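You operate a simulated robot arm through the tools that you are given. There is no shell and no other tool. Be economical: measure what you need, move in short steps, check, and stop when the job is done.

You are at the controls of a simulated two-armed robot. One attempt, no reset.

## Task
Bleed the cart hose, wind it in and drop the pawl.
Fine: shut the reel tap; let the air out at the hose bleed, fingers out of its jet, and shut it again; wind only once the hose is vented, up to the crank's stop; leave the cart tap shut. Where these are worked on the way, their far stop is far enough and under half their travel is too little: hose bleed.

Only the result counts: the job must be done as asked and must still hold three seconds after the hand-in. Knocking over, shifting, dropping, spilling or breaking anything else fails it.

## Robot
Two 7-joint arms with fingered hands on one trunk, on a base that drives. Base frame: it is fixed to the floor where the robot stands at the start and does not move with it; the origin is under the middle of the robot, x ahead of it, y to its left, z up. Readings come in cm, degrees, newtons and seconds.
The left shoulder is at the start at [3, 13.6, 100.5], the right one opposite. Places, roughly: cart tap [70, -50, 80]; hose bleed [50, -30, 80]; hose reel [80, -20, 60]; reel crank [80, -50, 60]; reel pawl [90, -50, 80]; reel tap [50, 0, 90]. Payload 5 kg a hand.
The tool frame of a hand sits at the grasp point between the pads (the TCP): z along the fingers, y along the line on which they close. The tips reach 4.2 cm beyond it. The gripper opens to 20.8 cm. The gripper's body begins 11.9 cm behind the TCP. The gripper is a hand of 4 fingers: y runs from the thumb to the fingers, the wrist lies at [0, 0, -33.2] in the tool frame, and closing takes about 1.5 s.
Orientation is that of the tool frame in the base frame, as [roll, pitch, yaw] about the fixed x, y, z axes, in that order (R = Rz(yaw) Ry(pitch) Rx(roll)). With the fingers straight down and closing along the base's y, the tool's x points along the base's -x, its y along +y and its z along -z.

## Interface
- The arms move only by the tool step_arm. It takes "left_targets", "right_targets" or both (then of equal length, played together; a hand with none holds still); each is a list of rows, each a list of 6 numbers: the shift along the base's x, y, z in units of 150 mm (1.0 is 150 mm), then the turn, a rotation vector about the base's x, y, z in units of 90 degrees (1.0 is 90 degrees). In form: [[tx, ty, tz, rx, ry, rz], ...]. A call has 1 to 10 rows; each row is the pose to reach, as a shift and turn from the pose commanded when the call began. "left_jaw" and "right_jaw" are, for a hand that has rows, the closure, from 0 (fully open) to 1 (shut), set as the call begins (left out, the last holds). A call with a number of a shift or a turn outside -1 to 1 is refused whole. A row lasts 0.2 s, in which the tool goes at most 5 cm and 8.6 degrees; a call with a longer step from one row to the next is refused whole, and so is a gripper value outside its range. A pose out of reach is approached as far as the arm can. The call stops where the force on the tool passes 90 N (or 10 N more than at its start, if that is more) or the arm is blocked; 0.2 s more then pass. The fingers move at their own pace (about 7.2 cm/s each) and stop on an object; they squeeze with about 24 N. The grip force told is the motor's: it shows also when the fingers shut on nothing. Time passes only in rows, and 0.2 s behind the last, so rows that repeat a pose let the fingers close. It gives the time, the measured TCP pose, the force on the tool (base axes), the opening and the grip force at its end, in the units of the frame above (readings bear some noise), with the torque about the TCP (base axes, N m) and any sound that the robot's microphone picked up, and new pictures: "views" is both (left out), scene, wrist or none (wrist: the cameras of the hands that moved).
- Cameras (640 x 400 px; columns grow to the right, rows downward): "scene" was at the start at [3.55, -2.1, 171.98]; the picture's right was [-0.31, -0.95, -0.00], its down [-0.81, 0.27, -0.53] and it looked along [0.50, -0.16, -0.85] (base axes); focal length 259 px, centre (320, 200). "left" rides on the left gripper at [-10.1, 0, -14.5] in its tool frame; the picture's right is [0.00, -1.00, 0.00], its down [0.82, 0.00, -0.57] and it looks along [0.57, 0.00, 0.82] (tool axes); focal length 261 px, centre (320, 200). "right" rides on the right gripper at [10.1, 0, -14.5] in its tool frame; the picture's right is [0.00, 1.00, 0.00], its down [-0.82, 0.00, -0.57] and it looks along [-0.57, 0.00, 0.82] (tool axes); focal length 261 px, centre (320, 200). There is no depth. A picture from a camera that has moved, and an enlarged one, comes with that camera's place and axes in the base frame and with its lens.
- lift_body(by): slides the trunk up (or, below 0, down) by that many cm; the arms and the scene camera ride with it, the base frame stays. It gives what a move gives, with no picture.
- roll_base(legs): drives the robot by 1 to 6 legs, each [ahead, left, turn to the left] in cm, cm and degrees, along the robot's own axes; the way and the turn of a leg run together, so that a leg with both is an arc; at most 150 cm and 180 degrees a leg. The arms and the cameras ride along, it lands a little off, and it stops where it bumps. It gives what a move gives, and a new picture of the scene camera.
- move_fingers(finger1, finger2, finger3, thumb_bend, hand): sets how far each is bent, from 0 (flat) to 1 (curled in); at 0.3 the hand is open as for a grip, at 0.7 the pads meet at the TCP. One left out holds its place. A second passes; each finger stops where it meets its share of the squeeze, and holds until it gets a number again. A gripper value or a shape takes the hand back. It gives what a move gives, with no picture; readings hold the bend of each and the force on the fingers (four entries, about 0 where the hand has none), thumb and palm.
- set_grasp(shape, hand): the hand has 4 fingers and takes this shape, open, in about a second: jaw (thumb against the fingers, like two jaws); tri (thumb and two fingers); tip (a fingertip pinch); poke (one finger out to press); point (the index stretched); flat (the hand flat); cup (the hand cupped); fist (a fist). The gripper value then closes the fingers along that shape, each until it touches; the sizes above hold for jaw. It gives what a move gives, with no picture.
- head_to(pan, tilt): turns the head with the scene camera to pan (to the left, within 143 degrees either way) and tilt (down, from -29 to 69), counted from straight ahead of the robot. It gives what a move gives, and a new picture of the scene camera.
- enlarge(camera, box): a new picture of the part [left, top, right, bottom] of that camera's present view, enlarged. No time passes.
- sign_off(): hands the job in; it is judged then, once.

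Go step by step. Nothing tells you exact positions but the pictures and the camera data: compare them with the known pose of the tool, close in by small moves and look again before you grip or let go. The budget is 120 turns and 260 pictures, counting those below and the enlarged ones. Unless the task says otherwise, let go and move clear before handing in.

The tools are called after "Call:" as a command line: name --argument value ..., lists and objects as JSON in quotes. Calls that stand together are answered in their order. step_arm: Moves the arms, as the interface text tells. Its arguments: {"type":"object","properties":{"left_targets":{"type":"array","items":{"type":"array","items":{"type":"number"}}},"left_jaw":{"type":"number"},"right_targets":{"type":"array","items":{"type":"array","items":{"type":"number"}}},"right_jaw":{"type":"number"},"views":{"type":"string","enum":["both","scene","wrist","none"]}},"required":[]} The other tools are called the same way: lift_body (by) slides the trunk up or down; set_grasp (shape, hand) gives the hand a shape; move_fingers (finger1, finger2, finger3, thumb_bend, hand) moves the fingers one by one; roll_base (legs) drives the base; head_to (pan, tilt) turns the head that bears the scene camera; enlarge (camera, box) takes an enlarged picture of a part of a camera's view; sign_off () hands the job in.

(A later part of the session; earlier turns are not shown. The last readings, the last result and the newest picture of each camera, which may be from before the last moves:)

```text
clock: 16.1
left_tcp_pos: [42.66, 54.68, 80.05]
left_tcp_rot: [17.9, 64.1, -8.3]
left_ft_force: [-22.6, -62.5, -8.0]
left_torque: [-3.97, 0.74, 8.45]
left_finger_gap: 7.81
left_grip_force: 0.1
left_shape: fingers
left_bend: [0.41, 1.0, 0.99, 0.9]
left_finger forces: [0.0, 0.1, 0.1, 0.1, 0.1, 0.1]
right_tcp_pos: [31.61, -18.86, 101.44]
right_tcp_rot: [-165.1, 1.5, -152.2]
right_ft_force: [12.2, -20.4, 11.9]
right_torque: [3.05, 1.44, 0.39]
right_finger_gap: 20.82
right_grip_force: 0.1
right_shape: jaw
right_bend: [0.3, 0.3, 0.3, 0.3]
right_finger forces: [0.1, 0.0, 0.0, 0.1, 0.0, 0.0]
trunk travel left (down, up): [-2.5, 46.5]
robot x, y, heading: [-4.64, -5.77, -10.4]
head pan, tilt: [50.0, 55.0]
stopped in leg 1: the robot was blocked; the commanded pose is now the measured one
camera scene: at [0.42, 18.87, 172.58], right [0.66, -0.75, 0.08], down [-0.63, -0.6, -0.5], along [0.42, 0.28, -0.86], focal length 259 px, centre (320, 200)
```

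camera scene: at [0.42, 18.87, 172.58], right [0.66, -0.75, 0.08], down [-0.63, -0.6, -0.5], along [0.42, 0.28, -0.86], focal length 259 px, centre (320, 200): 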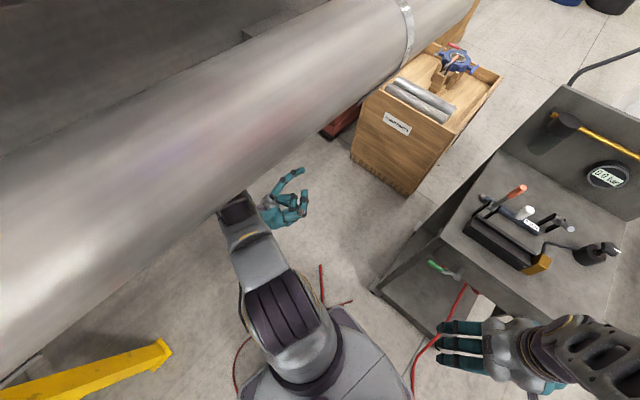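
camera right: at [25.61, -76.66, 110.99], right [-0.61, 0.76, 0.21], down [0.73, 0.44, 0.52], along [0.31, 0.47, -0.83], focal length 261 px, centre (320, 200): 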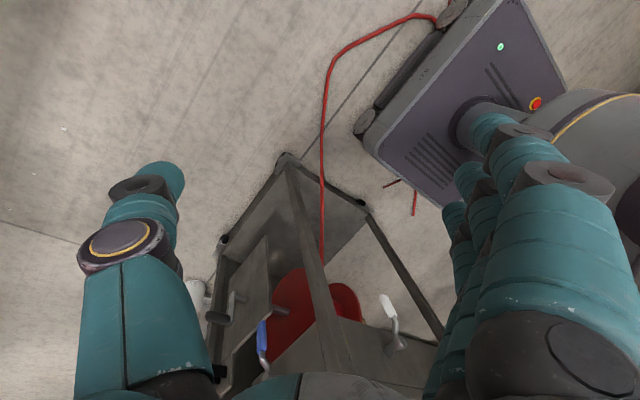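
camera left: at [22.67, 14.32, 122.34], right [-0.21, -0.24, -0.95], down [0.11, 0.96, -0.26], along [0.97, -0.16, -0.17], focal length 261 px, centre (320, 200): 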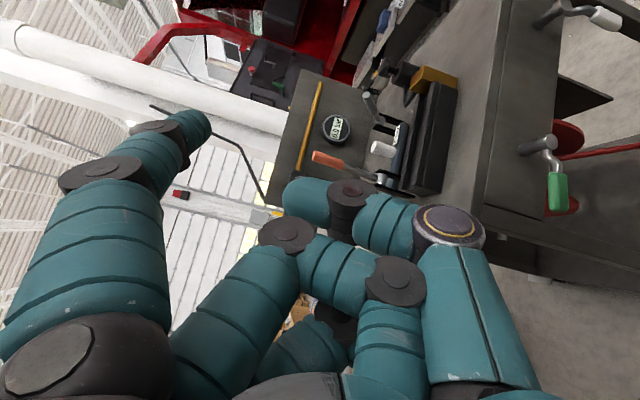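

The robot is rocking from side to side. I let it settle without commanding any motion.

Call:
step_arm --right_targets '[[0, 0, 0, 0, 0, 0], [0, 0, 0, 0, 0, 0]]' --views "scene"

```text
clock: 16.4
left_tcp_pos: [42.16, 36.25, 95.4]
left_tcp_rot: [47.6, 59.4, 17.4]
left_ft_force: [3.4, 7.5, 14.7]
left_torque: [1.37, 1.49, -1.27]
left_finger_gap: 7.88
left_grip_force: 0.0
left_shape: fingers
left_bend: [0.4, 1.0, 0.99, 0.9]
left_finger forces: [0.0, 0.0, 0.0, 0.0, 0.1, 0.0]
right_tcp_pos: [30.54, -42.09, 97.52]
right_tcp_rot: [-175.8, 11.2, -155.3]
right_ft_force: [0.5, 6.6, 12.9]
right_torque: [-0.88, 0.52, -0.57]
right_finger_gap: 20.78
right_grip_force: 0.1
right_shape: jaw
right_bend: [0.3, 0.3, 0.3, 0.3]
right_finger forces: [0.0, 0.0, 0.0, 0.0, 0.0, 0.1]
trunk travel left (down, up): [-2.5, 46.5]
robot x, y, heading: [-3.29, -7.38, -10.9]
head pan, tilt: [50.0, 55.0]
stopped in row 1 (left hand): the arm was blocked; the commanded pose is now the measured one
camera scene: at [-3.35, -15.3, 174.08], right [0.63, -0.78, -0.05], down [-0.63, -0.47, -0.62], along [0.46, 0.42, -0.78], focal length 259 px, centre (320, 200)
```

scene: 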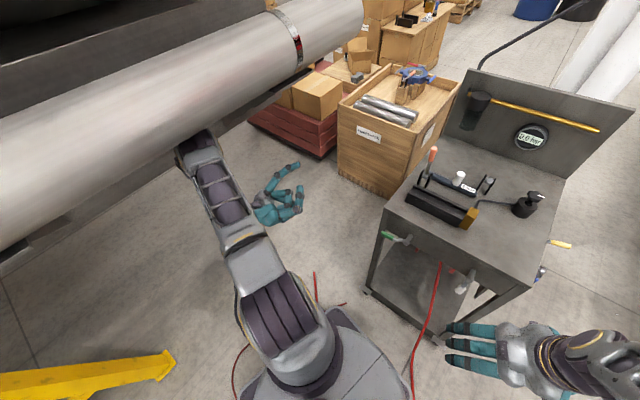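

It is coming back upright, so I let another second pass.

Call:
move_fingers --hand "left" --finger1 0.4

Call:
head_to --pan 50 --tilt 50

```text
clock: 17.4
left_tcp_pos: [42.11, 45.36, 88.96]
left_tcp_rot: [39.5, 61.7, 11.6]
left_ft_force: [2.0, 1.4, 0.4]
left_torque: [0.07, -0.23, -0.38]
left_finger_gap: 7.95
left_grip_force: 0.1
left_shape: fingers
left_bend: [0.4, 1.0, 0.99, 0.9]
left_finger forces: [0.1, 0.0, 0.0, 0.0, 0.0, 0.1]
right_tcp_pos: [31.86, -32.44, 98.08]
right_tcp_rot: [-171.4, 7.6, -152.8]
right_ft_force: [1.8, 3.2, -0.5]
right_torque: [-0.49, 0.14, -0.13]
right_finger_gap: 20.79
right_grip_force: 0.1
right_shape: jaw
right_bend: [0.3, 0.3, 0.3, 0.3]
right_finger forces: [0.0, 0.1, 0.1, 0.0, 0.0, 0.0]
trunk travel left (down, up): [-2.5, 46.5]
robot x, y, heading: [-4.23, -6.34, -10.0]
head pan, tilt: [50.0, 55.0]
```

```text
clock: 18.1
left_tcp_pos: [41.9, 45.31, 89.25]
left_tcp_rot: [39.4, 61.5, 11.5]
left_ft_force: [0.0, -0.1, -0.5]
left_torque: [0.01, -0.07, -0.05]
left_finger_gap: 7.96
left_grip_force: 0.0
left_shape: fingers
left_bend: [0.4, 1.0, 0.99, 0.9]
left_finger forces: [0.0, 0.0, 0.0, 0.0, 0.0, 0.0]
right_tcp_pos: [31.51, -32.45, 98.03]
right_tcp_rot: [-171.8, 7.9, -153.1]
right_ft_force: [0.8, 0.4, -0.8]
right_torque: [-0.02, 0.08, 0.02]
right_finger_gap: 20.8
right_grip_force: 0.1
right_shape: jaw
right_bend: [0.3, 0.3, 0.3, 0.3]
right_finger forces: [0.0, 0.1, 0.0, 0.0, 0.0, 0.0]
trunk travel left (down, up): [-2.5, 46.5]
robot x, y, heading: [-4.11, -6.06, -10.1]
head pan, tilt: [50.0, 50.0]
camera scene: at [-1.15, -0.61, 173.02], right [0.64, -0.77, 0.0], down [-0.59, -0.49, -0.64], along [0.49, 0.41, -0.77], focal length 259 px, centre (320, 200)
```

scene: 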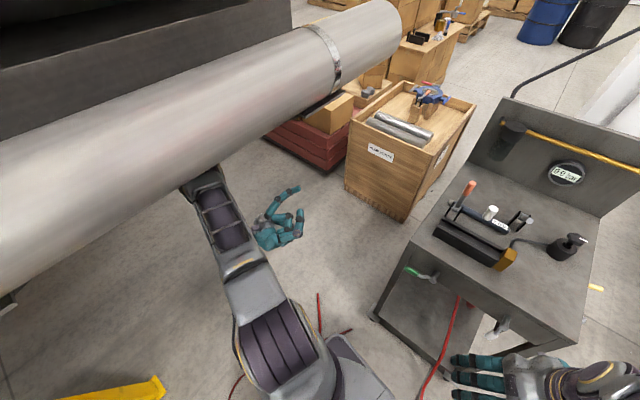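

It has settled upright with the left elbow beside the pipe. I drive gently right, away from the pipe, and straighten the heading.

Call:
roll_base --legs '[[0, -8, 0], [0, -10, 0]]'

```text
clock: 19.9
left_tcp_pos: [38.81, 27.32, 89.31]
left_tcp_rot: [39.8, 61.5, 11.5]
left_ft_force: [-0.8, -0.9, 1.3]
left_torque: [0.01, 0.14, 0.12]
left_finger_gap: 7.93
left_grip_force: 0.1
left_shape: fingers
left_bend: [0.4, 1.0, 0.99, 0.9]
left_finger forces: [0.0, 0.0, 0.0, 0.0, 0.0, 0.0]
right_tcp_pos: [28.37, -50.55, 98.1]
right_tcp_rot: [-171.8, 7.8, -153.2]
right_ft_force: [0.2, -1.7, -0.7]
right_torque: [0.25, -0.06, 0.04]
right_finger_gap: 20.8
right_grip_force: 0.0
right_shape: jaw
right_bend: [0.3, 0.3, 0.3, 0.3]
right_finger forces: [0.0, 0.1, 0.1, 0.0, 0.0, 0.0]
trunk travel left (down, up): [-2.5, 46.5]
robot x, y, heading: [-7.22, -24.01, -10.2]
head pan, tilt: [50.0, 50.0]
camera scene: at [-4.35, -18.67, 173.04], right [0.64, -0.77, 0.0], down [-0.59, -0.49, -0.64], along [0.49, 0.41, -0.77], focal length 259 px, centre (320, 200)
```

scene: 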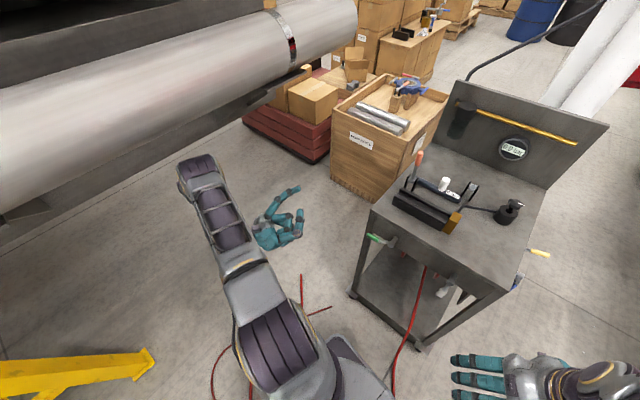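

The arm is free of the pipe. I straighten the heading, back up a little and look at the cart again.

Call:
roll_base --legs '[[-8, -2, 10]]'

Call:
head_to --pan -5 --tilt 48

```text
clock: 21.0
left_tcp_pos: [20.63, 33.49, 89.36]
left_tcp_rot: [39.6, 61.3, 21.5]
left_ft_force: [-0.9, 0.5, 1.0]
left_torque: [0.02, 0.14, 0.08]
left_finger_gap: 7.93
left_grip_force: 0.1
left_shape: fingers
left_bend: [0.4, 1.0, 0.99, 0.9]
left_finger forces: [0.0, 0.0, 0.0, 0.0, 0.0, 0.0]
right_tcp_pos: [24.24, -45.03, 98.23]
right_tcp_rot: [-171.7, 7.8, -143.0]
right_ft_force: [-1.0, -0.1, 0.1]
right_torque: [0.01, -0.17, 0.03]
right_finger_gap: 20.83
right_grip_force: 0.1
right_shape: jaw
right_bend: [0.3, 0.3, 0.3, 0.3]
right_finger forces: [0.0, 0.0, 0.1, 0.1, 0.0, 0.0]
trunk travel left (down, up): [-2.5, 46.5]
robot x, y, heading: [-15.68, -25.2, -0.0]
head pan, tilt: [50.0, 50.0]
camera scene: at [-13.77, -19.26, 173.03], right [0.77, -0.64, 0.0], down [-0.49, -0.59, -0.64], along [0.41, 0.49, -0.77], focal length 259 px, centre (320, 200)
```

scene: 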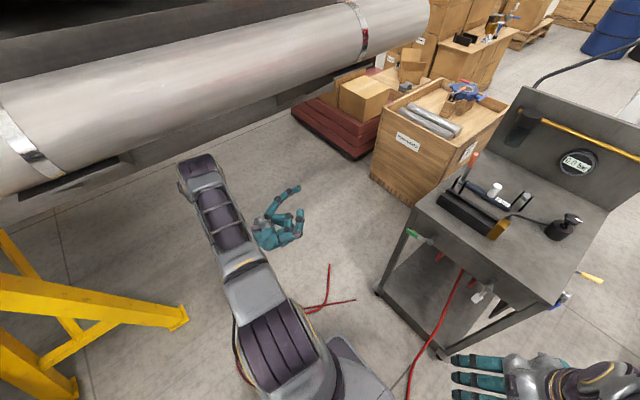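

```text
clock: 22.2
left_tcp_pos: [20.68, 33.6, 89.34]
left_tcp_rot: [39.6, 61.5, 21.6]
left_ft_force: [-0.1, 0.2, -0.4]
left_torque: [0.01, -0.02, -0.03]
left_finger_gap: 7.94
left_grip_force: 0.0
left_shape: fingers
left_bend: [0.4, 1.0, 0.99, 0.9]
left_finger forces: [0.0, 0.1, 0.0, 0.0, 0.0, 0.0]
right_tcp_pos: [24.35, -44.88, 98.13]
right_tcp_rot: [-171.7, 7.9, -143.1]
right_ft_force: [0.5, 0.4, -0.2]
right_torque: [-0.02, 0.02, -0.01]
right_finger_gap: 20.8
right_grip_force: 0.1
right_shape: jaw
right_bend: [0.3, 0.3, 0.3, 0.3]
right_finger forces: [0.0, 0.1, 0.1, 0.0, 0.0, 0.0]
trunk travel left (down, up): [-2.5, 46.5]
robot x, y, heading: [-15.51, -24.79, 0.1]
head pan, tilt: [-5.0, 48.0]
camera scene: at [-10.57, -25.81, 173.3], right [-0.08, -1.0, 0.0], down [-0.74, 0.06, -0.67], along [0.67, -0.06, -0.74], focal length 259 px, centre (320, 200)
```

scene: 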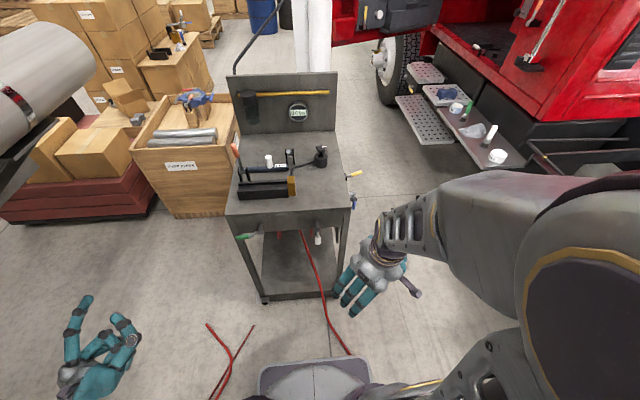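

The cart has not moved. I back up for elbow room, then bring the left hand to a level, forward-pointing pose with the palm down.

Call:
roll_base --legs '[[-12, 0, 0]]'

Call:
step_arm --left_targets '[[0.2, -0.1, 0.05, -0.032, 0.055, 0.039], [0.4, -0.25, 0.1, -0.065, 0.11, 0.078], [0.6, -0.4, 0.15, -0.097, 0.164, 0.118], [0.8, -0.6, 0.2, -0.13, 0.219, 0.157], [0.9, -0.8, 0.25, -0.162, 0.274, 0.196], [1, -1, 0.3, -0.162, 0.274, 0.196]]'

```text
clock: 23.5
left_tcp_pos: [8.78, 33.52, 89.21]
left_tcp_rot: [39.5, 61.5, 21.6]
left_ft_force: [-1.6, 0.4, 0.0]
left_torque: [0.03, 0.1, 0.03]
left_finger_gap: 7.92
left_grip_force: 0.1
left_shape: fingers
left_bend: [0.4, 1.0, 0.99, 0.9]
left_finger forces: [0.0, 0.0, 0.0, 0.1, 0.0, 0.1]
right_tcp_pos: [12.25, -44.84, 98.23]
right_tcp_rot: [-171.7, 7.9, -142.9]
right_ft_force: [-1.0, -0.5, 0.1]
right_torque: [-0.02, -0.16, -0.01]
right_finger_gap: 20.78
right_grip_force: 0.1
right_shape: jaw
right_bend: [0.3, 0.3, 0.3, 0.3]
right_finger forces: [0.0, 0.0, 0.1, 0.0, 0.0, 0.0]
trunk travel left (down, up): [-2.5, 46.5]
robot x, y, heading: [-27.2, -25.37, 0.3]
head pan, tilt: [-5.0, 48.0]
camera scene: at [-22.69, -25.84, 173.31], right [-0.08, -1.0, 0.0], down [-0.74, 0.06, -0.67], along [0.67, -0.06, -0.74], focal length 259 px, centre (320, 200)
```

scene: 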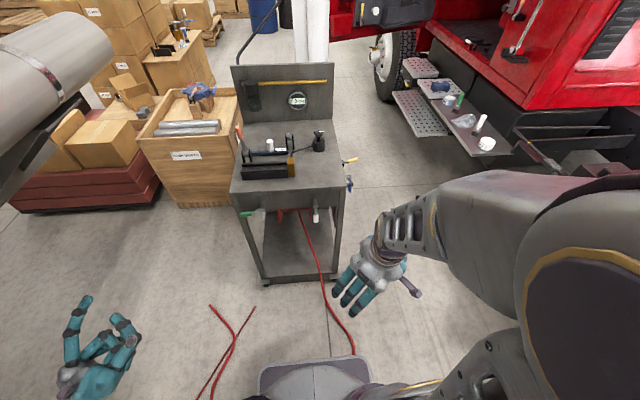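

```text
clock: 24.9
left_tcp_pos: [21.55, 18.17, 92.65]
left_tcp_rot: [-94.8, 88.6, -93.9]
left_ft_force: [0.3, 0.1, -0.3]
left_torque: [-0.02, 0.01, -0.03]
left_finger_gap: 7.94
left_grip_force: 0.0
left_shape: fingers
left_bend: [0.4, 1.0, 0.99, 0.9]
left_finger forces: [0.0, 0.0, 0.1, 0.0, 0.0, 0.0]
right_tcp_pos: [11.03, -45.21, 98.17]
right_tcp_rot: [-171.3, 8.6, -142.5]
right_ft_force: [-0.6, 0.3, 0.1]
right_torque: [0.01, 0.02, 0.01]
right_finger_gap: 20.81
right_grip_force: 0.1
right_shape: jaw
right_bend: [0.3, 0.3, 0.3, 0.3]
right_finger forces: [0.0, 0.0, 0.0, 0.1, 0.0, 0.0]
trunk travel left (down, up): [-2.5, 46.5]
robot x, y, heading: [-27.9, -25.61, 0.9]
head pan, tilt: [-5.0, 48.0]
camera scene: at [-25.1, -26.43, 172.89], right [-0.08, -1.0, 0.0], down [-0.73, 0.06, -0.68], along [0.68, -0.05, -0.73], focal length 259 px, centre (320, 200)
camera left: at [7.01, 18.24, 102.95], right [0.02, -1.0, 0.03], down [-0.57, -0.03, -0.82], along [0.82, 0.0, -0.57], focal length 261 px, centre (320, 200)
```

scene: 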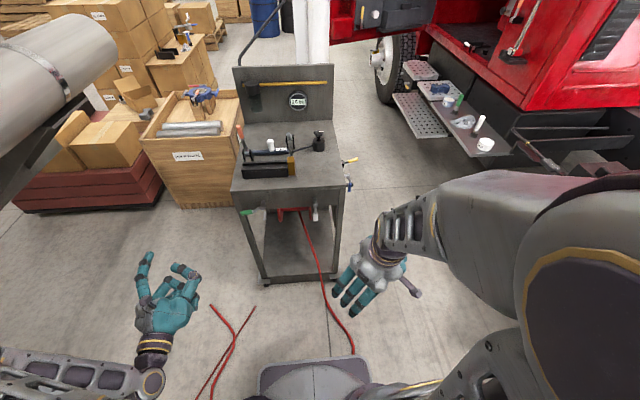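
left: 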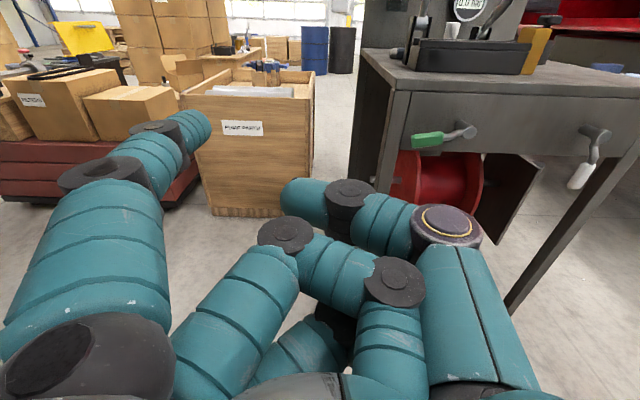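

The hand is posed well and the left camera now sees both levers from the front. I zoom in on them before moving in.

Call:
enlarge --camera "left" --box '[390, 100, 510, 175]'

Call:
enlarge --camera "left" --box '[540, 110, 640, 200]'

Call:
step_arm --left_targets '[[0.1, -0.3, 0, 0, 0, 0], [0.2, -0.6, 0, 0, 0, 0], [0.3, -0.9, 0, 0, 0, 0], [0.5, -1, 0, 0, 0, 0]]' --views "wrist"

```text
5.33 times, centred on (450, 138) of left
camera zoom: at [7.01, 18.24, 102.95], right [0.02, -1.0, 0.03], down [-0.57, -0.03, -0.82], along [0.82, 0.0, -0.57], focal length 1390 px, centre (-373, 533)
```

zoom: 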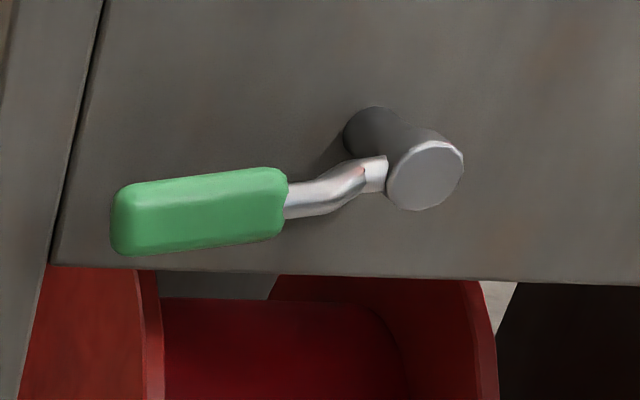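

```text
4.44 times, centred on (590, 155) of left
camera zoom: at [7.01, 18.24, 102.95], right [0.02, -1.0, 0.03], down [-0.57, -0.03, -0.82], along [0.82, 0.0, -0.57], focal length 1158 px, centre (-880, 400)
```

zoom: 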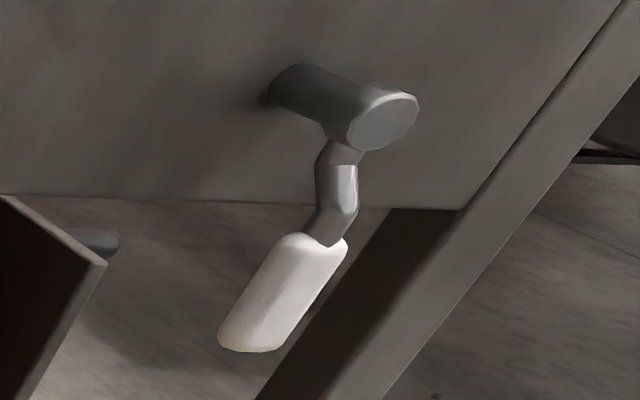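

```text
clock: 25.9
left_tcp_pos: [31.91, 3.95, 93.13]
left_tcp_rot: [40.2, 90.0, 40.3]
left_ft_force: [-1.6, -0.3, 0.7]
left_torque: [0.0, 0.04, 0.11]
left_finger_gap: 7.94
left_grip_force: 0.2
left_shape: fingers
left_bend: [0.4, 1.0, 0.99, 0.9]
left_finger forces: [0.1, 0.0, 0.1, 0.0, 0.0, 0.0]
left hand out of reach, approached as far as the arm can: row 2, 3, 4
right_tcp_pos: [12.36, -45.09, 98.25]
right_tcp_rot: [-171.6, 7.9, -142.9]
right_ft_force: [-1.2, 0.0, -1.1]
right_torque: [0.11, -0.13, 0.01]
right_finger_gap: 20.78
right_grip_force: 0.0
right_shape: jaw
right_bend: [0.3, 0.3, 0.3, 0.3]
right_finger forces: [0.1, 0.1, 0.0, 0.1, 0.1, 0.0]
trunk travel left (down, up): [-2.5, 46.5]
robot x, y, heading: [-27.26, -25.71, 0.3]
head pan, tilt: [-5.0, 48.0]
camera left: at [17.24, 3.93, 103.24], right [0.0, -1.0, 0.0], down [-0.57, 0.0, -0.82], along [0.82, 0.0, -0.57], focal length 261 px, centre (320, 200)
```

left: 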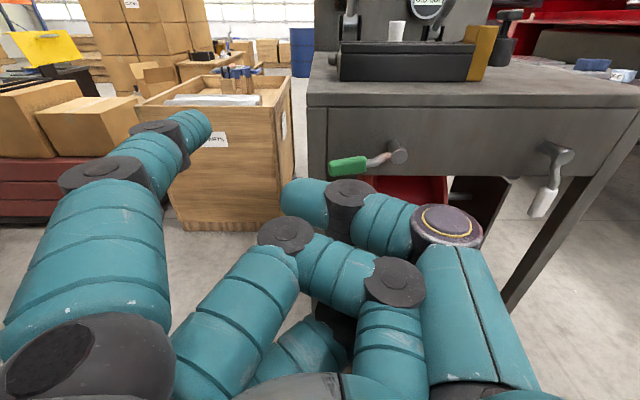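

Green grip centre is at about [49.5, 0, 86.7]. I bring the index up in front of and just above the lever.

Call:
step_arm --left_targets '[[0.1, -0.25, 0, 0, 0, 0], [0.2, -0.5, -0.05, 0, 0, 0], [0.3, -0.75, -0.1, 0, 0, 0], [0.45, -0.82, -0.15, 0, 0, 0], [0.54, -0.82, -0.2, 0, 0, 0], [0.54, -0.82, -0.2, 0, 0, 0]]'

```text
clock: 27.3
left_tcp_pos: [40.17, -8.57, 90.11]
left_tcp_rot: [-166.0, 89.9, -165.8]
left_ft_force: [0.1, -0.4, 0.8]
left_torque: [0.0, 0.02, -0.02]
left_finger_gap: 7.92
left_grip_force: 0.1
left_shape: fingers
left_bend: [0.4, 1.0, 0.99, 0.9]
left_finger forces: [0.0, 0.1, 0.1, 0.0, 0.1, 0.1]
right_tcp_pos: [12.46, -44.9, 98.02]
right_tcp_rot: [-171.6, 7.9, -142.9]
right_ft_force: [-0.2, 0.5, 0.0]
right_torque: [-0.01, 0.02, -0.06]
right_finger_gap: 20.81
right_grip_force: 0.0
right_shape: jaw
right_bend: [0.3, 0.3, 0.3, 0.3]
right_finger forces: [0.0, 0.0, 0.0, 0.1, 0.0, 0.0]
trunk travel left (down, up): [-2.5, 46.5]
robot x, y, heading: [-27.43, -25.26, 0.2]
head pan, tilt: [-5.0, 48.0]
camera scene: at [-22.44, -25.86, 173.3], right [-0.08, -1.0, 0.0], down [-0.74, 0.06, -0.67], along [0.67, -0.06, -0.74], focal length 259 px, centre (320, 200)
camera left: at [25.5, -8.41, 100.21], right [0.0, -1.0, 0.01], down [-0.57, -0.01, -0.82], along [0.82, 0.0, -0.57], focal length 261 px, centre (320, 200)
```

scene: 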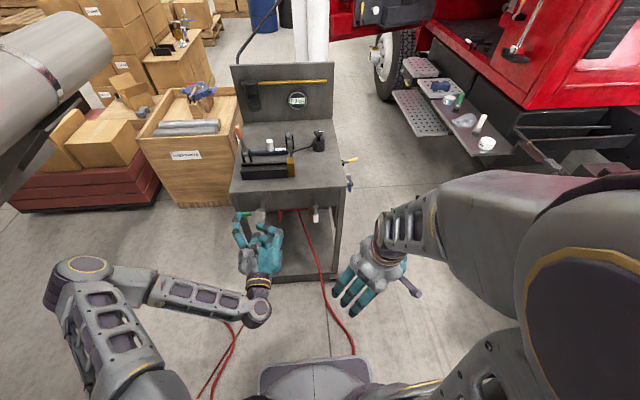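
left: 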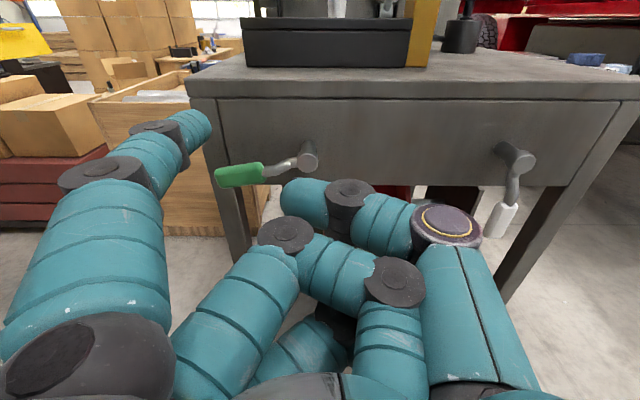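

The index is lined up above the lever. I slide it forward over the lever, still above it.

Call:
step_arm --left_targets '[[0.16, -0.03, 0, 0, 0, 0], [0.32, -0.06, 0, 0, 0, 0], [0.47, -0.06, 0, 0, 0, 0], [0.47, -0.06, 0, 0, 0, 0]]'

Call:
enlarge --camera "scene" --box '[210, 180, 350, 280]'

```text
clock: 28.3
left_tcp_pos: [47.15, -9.37, 90.09]
left_tcp_rot: [-164.4, 89.9, -164.4]
left_ft_force: [-0.6, 0.0, -0.4]
left_torque: [-0.02, -0.01, 0.01]
left_finger_gap: 7.94
left_grip_force: 0.0
left_shape: fingers
left_bend: [0.4, 1.0, 0.99, 0.9]
left_finger forces: [0.0, 0.0, 0.0, 0.1, 0.0, 0.0]
right_tcp_pos: [12.41, -44.99, 98.21]
right_tcp_rot: [-171.7, 7.8, -142.9]
right_ft_force: [-0.1, -1.1, 0.3]
right_torque: [-0.01, 0.01, 0.02]
right_finger_gap: 20.8
right_grip_force: 0.1
right_shape: jaw
right_bend: [0.3, 0.3, 0.3, 0.3]
right_finger forces: [0.1, 0.0, 0.0, 0.0, 0.0, 0.0]
trunk travel left (down, up): [-2.5, 46.5]
robot x, y, heading: [-27.3, -25.19, 0.3]
head pan, tilt: [-5.0, 48.0]
camera scene: at [-22.45, -25.84, 173.3], right [-0.08, -1.0, 0.0], down [-0.74, 0.06, -0.67], along [0.67, -0.06, -0.74], focal length 259 px, centre (320, 200)
camera left: at [32.63, -9.24, 100.21], right [0.0, -1.0, 0.01], down [-0.57, -0.01, -0.82], along [0.82, 0.0, -0.57], focal length 261 px, centre (320, 200)
```

scene: 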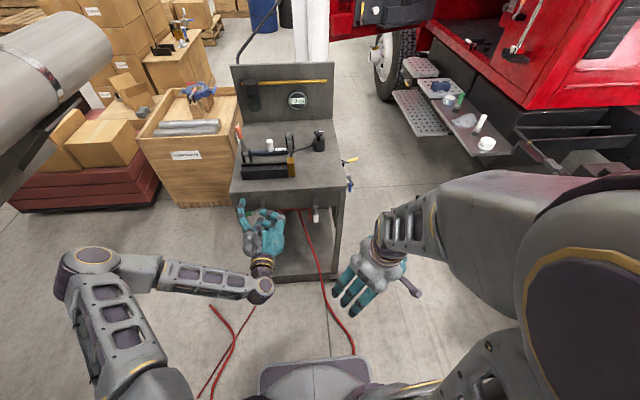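
left: 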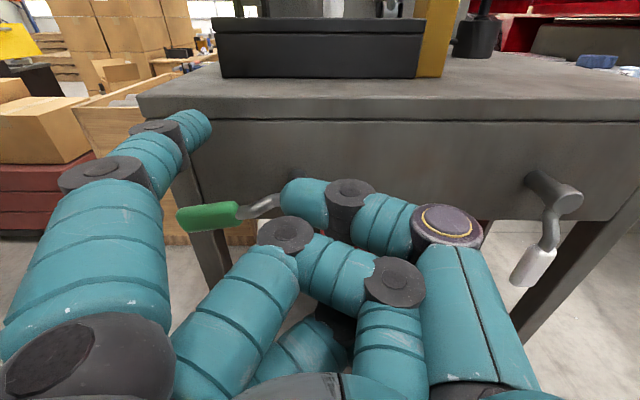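

```text
4.00 times, centred on (280, 230) of scene
camera zoom: at [-22.45, -25.84, 173.3], right [-0.08, -1.0, 0.0], down [-0.74, 0.06, -0.67], along [0.67, -0.06, -0.74], focal length 1035 px, centre (480, 80)
```

zoom: 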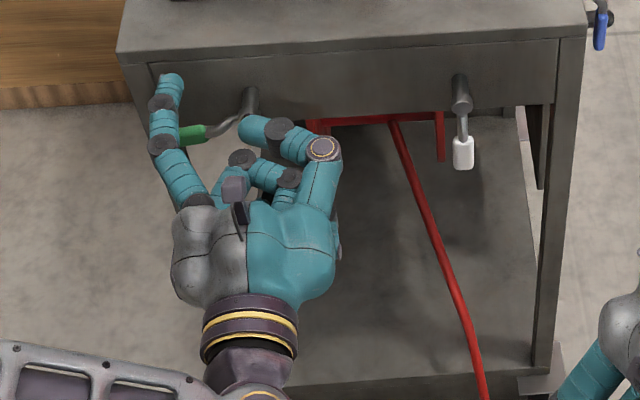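

The finger is over the lever's outer end. I shift slightly inward and press down a few centimetres to see whether the lever gives.

Call:
step_arm --left_targets '[[0, -0.13, 0, 0, 0, 0], [0, -0.13, -0.15, 0, 0, 0], [0, -0.13, -0.28, 0, 0, 0], [0, -0.125, -0.36, 0, 0, 0], [0, -0.12, -0.44, 0, 0, 0]]'

```text
clock: 29.5
left_tcp_pos: [47.06, -11.14, 83.33]
left_tcp_rot: [-173.5, 89.9, -173.4]
left_ft_force: [0.3, -0.4, 0.4]
left_torque: [-0.01, 0.02, -0.02]
left_finger_gap: 7.93
left_grip_force: 0.0
left_shape: fingers
left_bend: [0.4, 1.0, 0.99, 0.9]
left_finger forces: [0.3, 0.1, 0.1, 0.1, 0.1, 0.0]
right_tcp_pos: [12.41, -44.98, 98.05]
right_tcp_rot: [-171.6, 7.8, -143.0]
right_ft_force: [1.0, 0.5, 0.3]
right_torque: [0.0, -0.03, 0.03]
right_finger_gap: 20.79
right_grip_force: 0.1
right_shape: jaw
right_bend: [0.3, 0.3, 0.3, 0.3]
right_finger forces: [0.0, 0.0, 0.0, 0.0, 0.0, 0.0]
trunk travel left (down, up): [-2.5, 46.5]
robot x, y, heading: [-27.22, -24.95, 0.2]
head pan, tilt: [-5.0, 48.0]
camera scene: at [-22.43, -25.84, 173.29], right [-0.08, -1.0, 0.0], down [-0.74, 0.06, -0.67], along [0.67, -0.06, -0.74], focal length 259 px, centre (320, 200)
camera left: at [32.55, -11.07, 93.54], right [0.0, -1.0, 0.0], down [-0.57, -0.01, -0.82], along [0.82, 0.0, -0.57], focal length 261 px, centre (320, 200)
```

scene: 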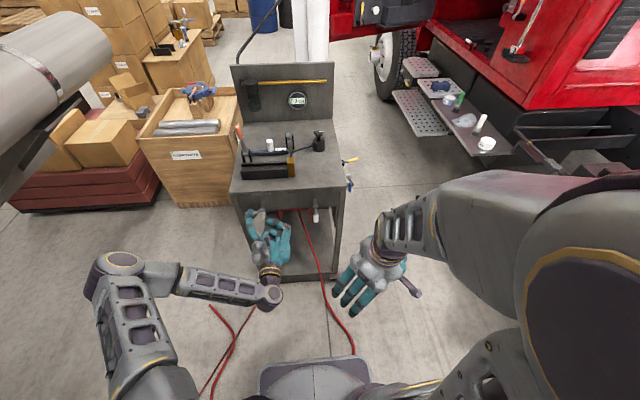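
left: 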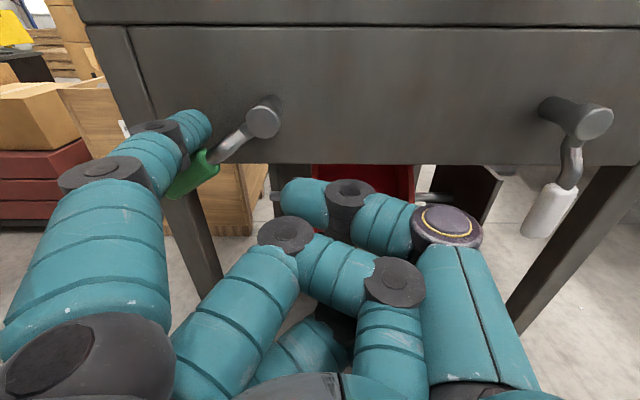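

The lever follows freely, already about 38° down. I continue along the arc to hanging straight down.

Call:
step_arm --left_targets '[[0, -0.05, -0.09, 0, 0, 0], [0, -0.11, -0.18, 0, 0, 0], [0, -0.21, -0.26, 0, 0, 0], [0, -0.33, -0.32, 0, 0, 0], [0, -0.4, -0.32, 0, 0, 0], [0, -0.46, -0.32, 0, 0, 0]]'

```text
clock: 30.9
left_tcp_pos: [47.3, -17.66, 78.6]
left_tcp_rot: [162.0, 89.9, 162.5]
left_ft_force: [11.0, 27.5, 5.4]
left_torque: [-0.37, 0.26, -0.56]
left_finger_gap: 10.67
left_grip_force: 12.1
left_shape: fingers
left_bend: [0.26, 1.0, 0.99, 0.9]
left_finger forces: [24.1, 0.1, 0.1, 0.1, 0.0, 0.0]
right_tcp_pos: [12.53, -44.92, 98.18]
right_tcp_rot: [-171.8, 7.7, -142.9]
right_ft_force: [-0.1, -0.1, 0.1]
right_torque: [0.01, 0.0, 0.0]
right_finger_gap: 20.82
right_grip_force: 0.0
right_shape: jaw
right_bend: [0.3, 0.3, 0.3, 0.3]
right_finger forces: [0.0, 0.1, 0.0, 0.1, 0.0, 0.1]
trunk travel left (down, up): [-2.5, 46.5]
robot x, y, heading: [-27.71, -25.26, 0.1]
head pan, tilt: [-5.0, 48.0]
camera scene: at [-22.38, -25.64, 173.3], right [-0.08, -1.0, 0.0], down [-0.74, 0.06, -0.67], along [0.67, -0.06, -0.74], focal length 259 px, centre (320, 200)
camera left: at [32.69, -17.65, 88.74], right [0.01, -1.0, 0.0], down [-0.57, -0.01, -0.82], along [0.82, 0.0, -0.57], focal length 261 px, centre (320, 200)
```

scene: 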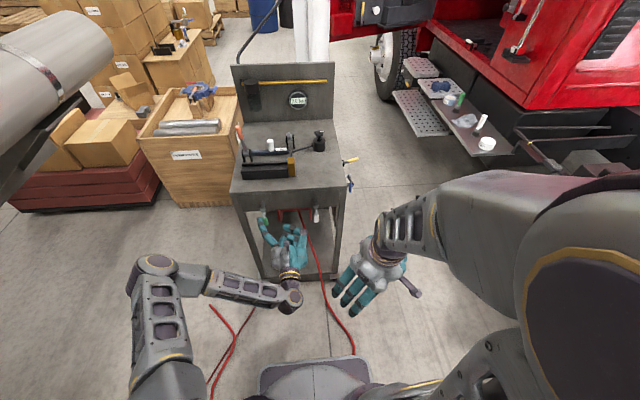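
left: 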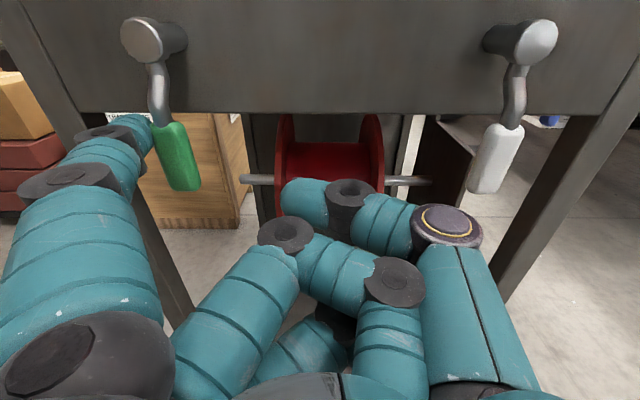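

The reel tap reached its stop hanging straight down, so it is shut. For the bleed I withdraw the left hand and roll it palm-up, so the index lies on its right side and the hand stays left of the bleed.

Call:
step_arm --left_targets '[[0, 0.2, 0, 0, 0, 0], [-0.2, 0.25, 0, 0, 0, 0], [-0.5, 0.25, 0, -0.09, 0, 0], [-0.8, 0.25, 0.05, -0.18, 0, 0], [-0.8, 0.25, 0.1, -0.27, 0, 0], [-0.8, 0.25, 0.15, -0.36, 0, 0], [-0.8, 0.25, 0.2, -0.45, 0, 0], [-0.8, 0.25, 0.2, -0.54, 0, 0], [-0.8, 0.25, 0.2, -0.63, 0, 0], [-0.8, 0.25, 0.2, -0.72, 0, 0]]'

```text
clock: 33.1
left_tcp_pos: [35.08, -14.32, 81.66]
left_tcp_rot: [-90.2, 25.0, -90.1]
left_ft_force: [0.3, 0.0, 0.2]
left_torque: [-0.02, 0.0, 0.02]
left_finger_gap: 8.03
left_grip_force: 0.1
left_shape: fingers
left_bend: [0.4, 1.0, 0.99, 0.9]
left_finger forces: [0.0, 0.0, 0.1, 0.0, 0.0, 0.0]
right_tcp_pos: [12.58, -44.88, 98.08]
right_tcp_rot: [-171.7, 7.9, -142.9]
right_ft_force: [-0.6, 0.8, 0.4]
right_torque: [0.01, 0.02, -0.01]
right_finger_gap: 20.82
right_grip_force: 0.0
right_shape: jaw
right_bend: [0.3, 0.3, 0.3, 0.3]
right_finger forces: [0.0, 0.0, 0.0, 0.0, 0.0, 0.0]
trunk travel left (down, up): [-2.5, 46.5]
robot x, y, heading: [-27.39, -25.39, 0.0]
head pan, tilt: [-5.0, 48.0]
camera scene: at [-22.46, -25.84, 173.3], right [-0.08, -1.0, 0.0], down [-0.74, 0.06, -0.67], along [0.67, -0.06, -0.74], focal length 259 px, centre (320, 200)
camera left: at [20.58, -5.1, 85.93], right [0.0, -0.42, 0.91], down [-0.57, -0.74, -0.34], along [0.82, -0.52, -0.24], focal length 261 px, centre (320, 200)
```

scene: 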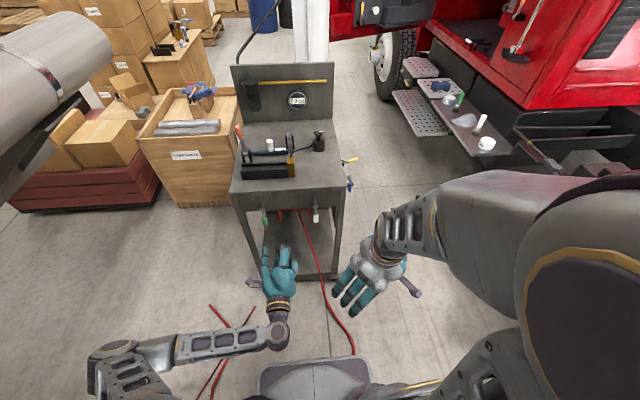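
left: 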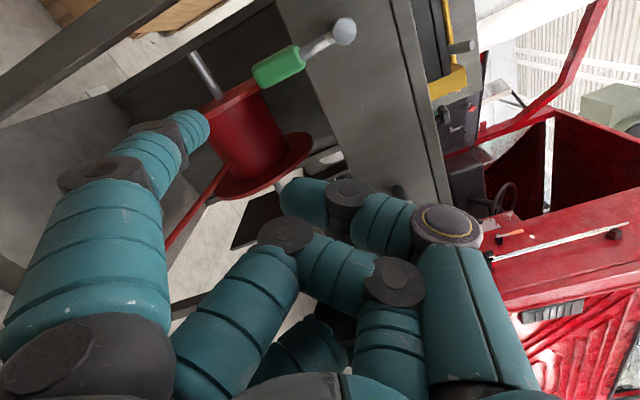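

The roll goes smoothly, so I continue it.

Call:
step_arm --left_targets '[[0, 0, 0, -0.094, 0, 0], [0, 0, 0, -0.188, 0, 0], [0, 0, 0, -0.282, 0, 0], [0, 0, 0, -0.376, 0, 0], [0, 0, 0, -0.47, 0, 0], [0, 0, 0, -0.564, 0, 0], [0, 0, 0, -0.658, 0, 0], [0, 0, 0, -0.752, 0, 0], [0, 0, 0, -0.846, 0, 0], [0, 0, 0, -0.94, 0, 0]]'

```text
clock: 35.3
left_tcp_pos: [35.03, -14.33, 81.63]
left_tcp_rot: [-90.1, -59.6, -90.3]
left_ft_force: [-0.8, -1.1, 0.0]
left_torque: [-0.03, -0.02, 0.0]
left_finger_gap: 8.02
left_grip_force: 0.0
left_shape: fingers
left_bend: [0.4, 1.0, 0.99, 0.9]
left_finger forces: [0.0, 0.1, 0.0, 0.1, 0.1, 0.0]
right_tcp_pos: [12.53, -44.95, 98.02]
right_tcp_rot: [-171.7, 7.8, -143.0]
right_ft_force: [0.1, 1.1, 0.5]
right_torque: [0.01, -0.03, 0.02]
right_finger_gap: 20.81
right_grip_force: 0.1
right_shape: jaw
right_bend: [0.3, 0.3, 0.3, 0.3]
right_finger forces: [0.1, 0.0, 0.1, 0.0, 0.1, 0.0]
trunk travel left (down, up): [-2.5, 46.5]
robot x, y, heading: [-27.18, -25.28, 0.2]
head pan, tilt: [-5.0, 48.0]
camera scene: at [-22.44, -25.85, 173.3], right [-0.08, -1.0, 0.0], down [-0.74, 0.06, -0.67], along [0.67, -0.06, -0.74], focal length 259 px, centre (320, 200)
camera left: at [20.58, -9.13, 72.92], right [0.0, 0.86, 0.5], down [-0.57, -0.41, 0.71], along [0.82, -0.29, 0.49], focal length 261 px, centre (320, 200)
```

scene: 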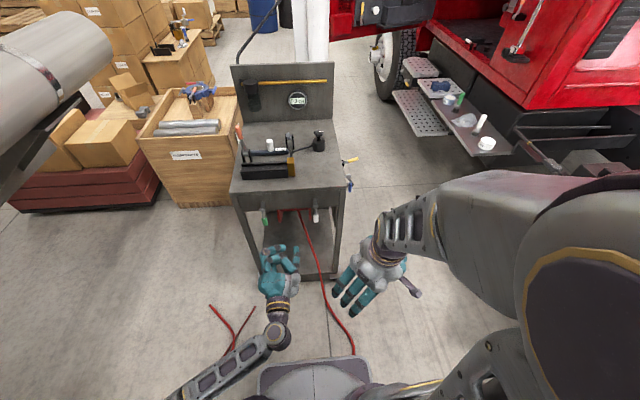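
left: 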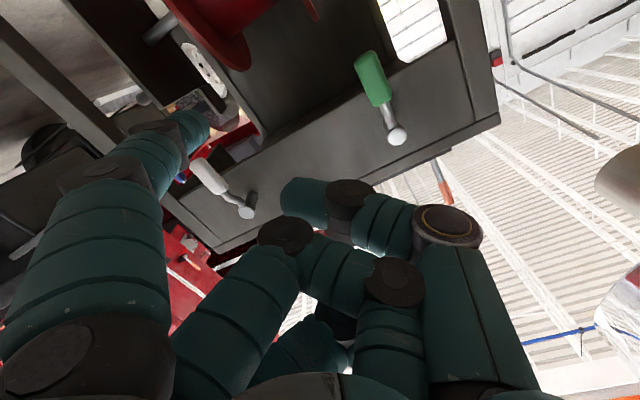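

The hand is rolled 150° with the index at its lower right, which is enough. I move it across in front of the bleed, with the index to pass right of the white lever.

Call:
step_arm --left_targets '[[0, -0.22, 0.1, 0, 0, 0], [0, -0.44, 0.2, 0, 0, 0], [0, -0.66, 0.3, 0, 0, 0], [0.07, -0.88, 0.345, 0, 0, 0], [0.13, -0.88, 0.345, 0, 0, 0]]'

Call:
enlarge --camera "scene" --box '[240, 180, 380, 280]'

```text
clock: 36.5
left_tcp_pos: [36.93, -27.59, 86.89]
left_tcp_rot: [-90.0, -59.4, -90.1]
left_ft_force: [-1.0, -0.1, 0.0]
left_torque: [0.01, 0.03, 0.01]
left_finger_gap: 8.0
left_grip_force: 0.1
left_shape: fingers
left_bend: [0.4, 1.0, 0.99, 0.9]
left_finger forces: [0.0, 0.1, 0.0, 0.0, 0.0, 0.1]
right_tcp_pos: [12.5, -44.89, 98.0]
right_tcp_rot: [-171.7, 7.8, -142.8]
right_ft_force: [0.9, 0.4, -0.3]
right_torque: [-0.01, 0.04, 0.0]
right_finger_gap: 20.8
right_grip_force: 0.1
right_shape: jaw
right_bend: [0.3, 0.3, 0.3, 0.3]
right_finger forces: [0.0, 0.1, 0.1, 0.0, 0.0, 0.0]
trunk travel left (down, up): [-2.5, 46.5]
robot x, y, heading: [-27.28, -25.28, 0.2]
head pan, tilt: [-5.0, 48.0]
camera scene: at [-22.45, -25.83, 173.29], right [-0.08, -1.0, 0.0], down [-0.74, 0.06, -0.67], along [0.67, -0.06, -0.74], focal length 259 px, centre (320, 200)
camera left: at [22.47, -22.4, 78.09], right [0.0, 0.86, 0.5], down [-0.57, -0.41, 0.71], along [0.82, -0.29, 0.49], focal length 261 px, centre (320, 200)
```

scene: 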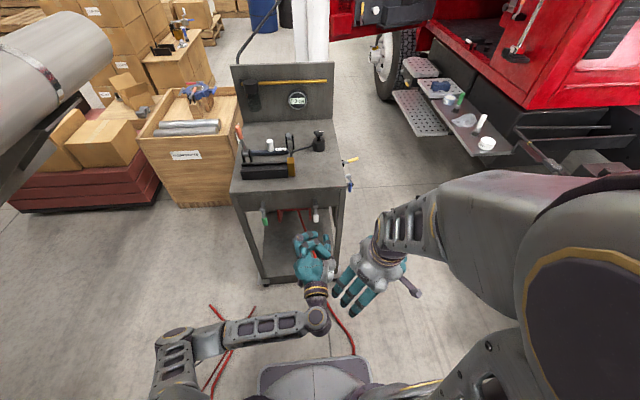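
left: 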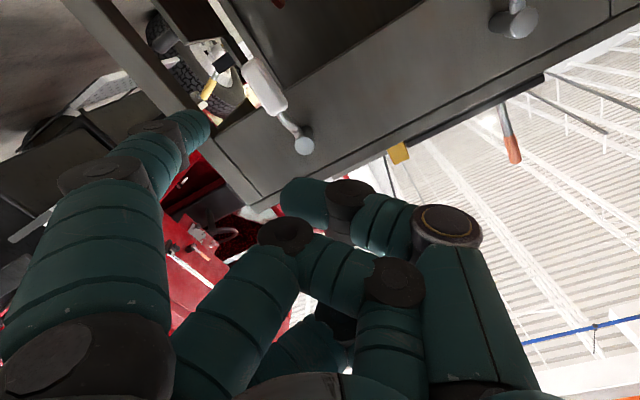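

```text
4.00 times, centred on (310, 230) of scene
camera zoom: at [-22.45, -25.83, 173.29], right [-0.08, -1.0, 0.0], down [-0.74, 0.06, -0.67], along [0.67, -0.06, -0.74], focal length 1035 px, centre (360, 80)
```

zoom: 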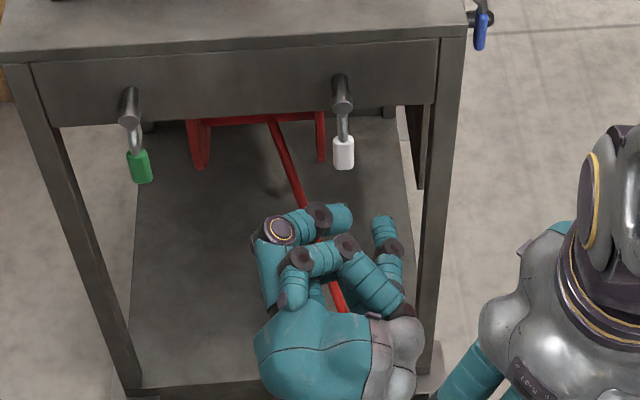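

The projected path leaves about 1 cm between the finger and the lever. I slide the finger forward beside it.

Call:
step_arm --left_targets '[[0.2, 0, 0, 0, 0, 0], [0.4, 0, 0, 0, 0, 0], [0.55, 0, 0, 0, 0, 0], [0.68, 0, 0, 0, 0, 0]]'

Call:
enlarge --camera "scene" --box '[270, 180, 370, 260]'

```text
clock: 37.5
left_tcp_pos: [47.32, -27.58, 86.71]
left_tcp_rot: [-90.1, -59.4, -90.2]
left_ft_force: [0.8, -0.8, 0.0]
left_torque: [-0.01, -0.04, -0.01]
left_finger_gap: 7.99
left_grip_force: 0.0
left_shape: fingers
left_bend: [0.4, 1.0, 0.99, 0.9]
left_finger forces: [0.1, 0.0, 0.0, 0.1, 0.1, 0.1]
right_tcp_pos: [12.46, -45.04, 98.11]
right_tcp_rot: [-171.7, 7.8, -142.9]
right_ft_force: [1.0, -0.2, 0.1]
right_torque: [0.01, 0.0, -0.02]
right_finger_gap: 20.81
right_grip_force: 0.0
right_shape: jaw
right_bend: [0.3, 0.3, 0.3, 0.3]
right_finger forces: [0.0, 0.2, 0.0, 0.1, 0.0, 0.0]
trunk travel left (down, up): [-2.5, 46.5]
robot x, y, heading: [-27.41, -25.69, 0.2]
head pan, tilt: [-5.0, 48.0]
camera scene: at [-22.41, -25.86, 173.29], right [-0.08, -1.0, 0.0], down [-0.74, 0.06, -0.67], along [0.67, -0.06, -0.74], focal length 259 px, centre (320, 200)
camera left: at [32.75, -22.39, 78.09], right [0.0, 0.86, 0.5], down [-0.57, -0.41, 0.71], along [0.82, -0.29, 0.49], focal length 261 px, centre (320, 200)
```

scene: 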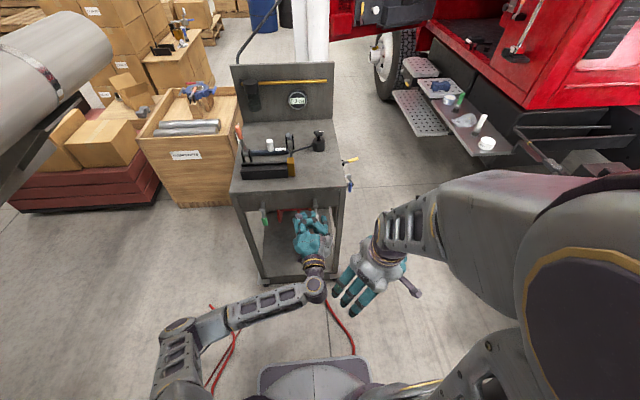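
left: 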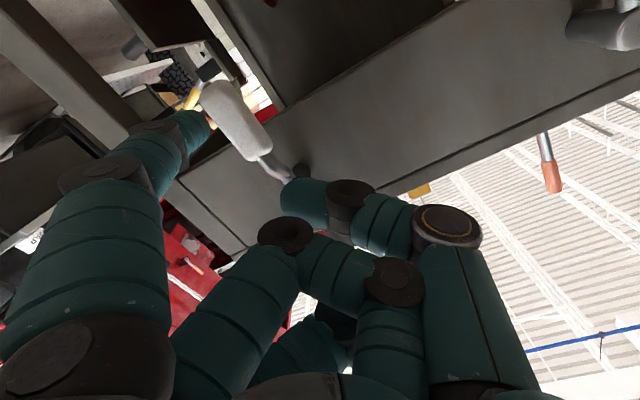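

```text
5.00 times, centred on (320, 220) of scene
camera zoom: at [-22.41, -25.86, 173.29], right [-0.08, -1.0, 0.0], down [-0.74, 0.06, -0.67], along [0.67, -0.06, -0.74], focal length 1294 px, centre (320, 100)
```

zoom: 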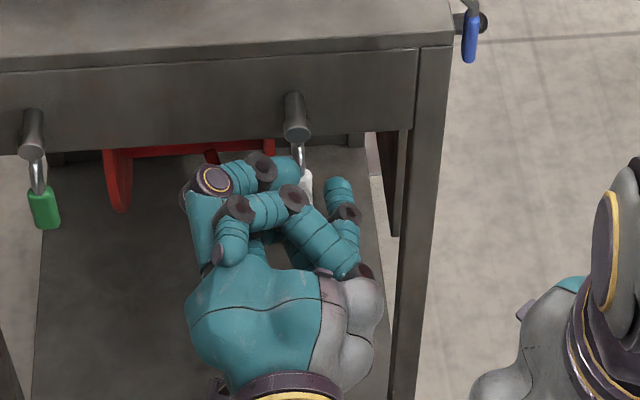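

The finger is beside the lever. I push a little towards +y to see whether the bleed opens that way.

Call:
step_arm --left_targets '[[0, 0.087, 0.02, 0, 0, 0], [0, 0.15, 0.02, 0, 0, 0], [0, 0.22, 0.02, 0, 0, 0]]' --views "wrist"

```text
clock: 38.3
left_tcp_pos: [47.16, -24.88, 87.33]
left_tcp_rot: [-89.6, -59.7, -90.8]
left_ft_force: [8.0, -21.4, 12.5]
left_torque: [-2.59, -0.99, -0.12]
left_finger_gap: 9.18
left_grip_force: 10.9
left_shape: fingers
left_bend: [0.34, 1.0, 0.99, 0.9]
left_finger forces: [21.0, 0.0, 0.0, 0.0, 0.0, 0.0]
right_tcp_pos: [12.44, -45.18, 98.03]
right_tcp_rot: [-171.7, 7.8, -143.0]
right_ft_force: [1.0, -1.0, -0.7]
right_torque: [0.02, 0.01, -0.01]
right_finger_gap: 20.79
right_grip_force: 0.1
right_shape: jaw
right_bend: [0.3, 0.3, 0.3, 0.3]
right_finger forces: [0.1, 0.0, 0.0, 0.1, 0.0, 0.0]
trunk travel left (down, up): [-2.5, 46.5]
robot x, y, heading: [-27.32, -25.65, 0.1]
head pan, tilt: [-5.0, 48.0]
camera left: at [32.75, -19.46, 78.59], right [0.01, 0.86, 0.5], down [-0.58, -0.41, 0.71], along [0.82, -0.3, 0.5], focal length 261 px, centre (320, 200)
```

left: 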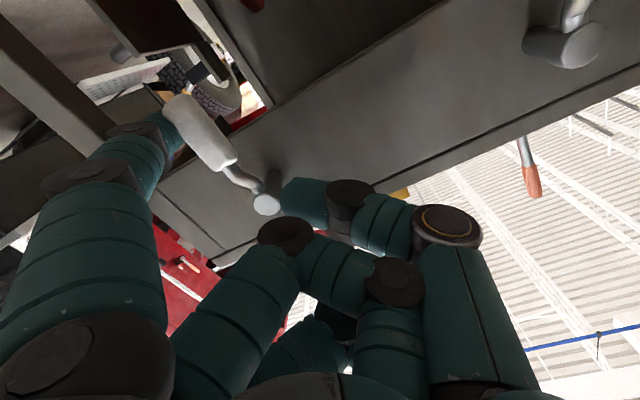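

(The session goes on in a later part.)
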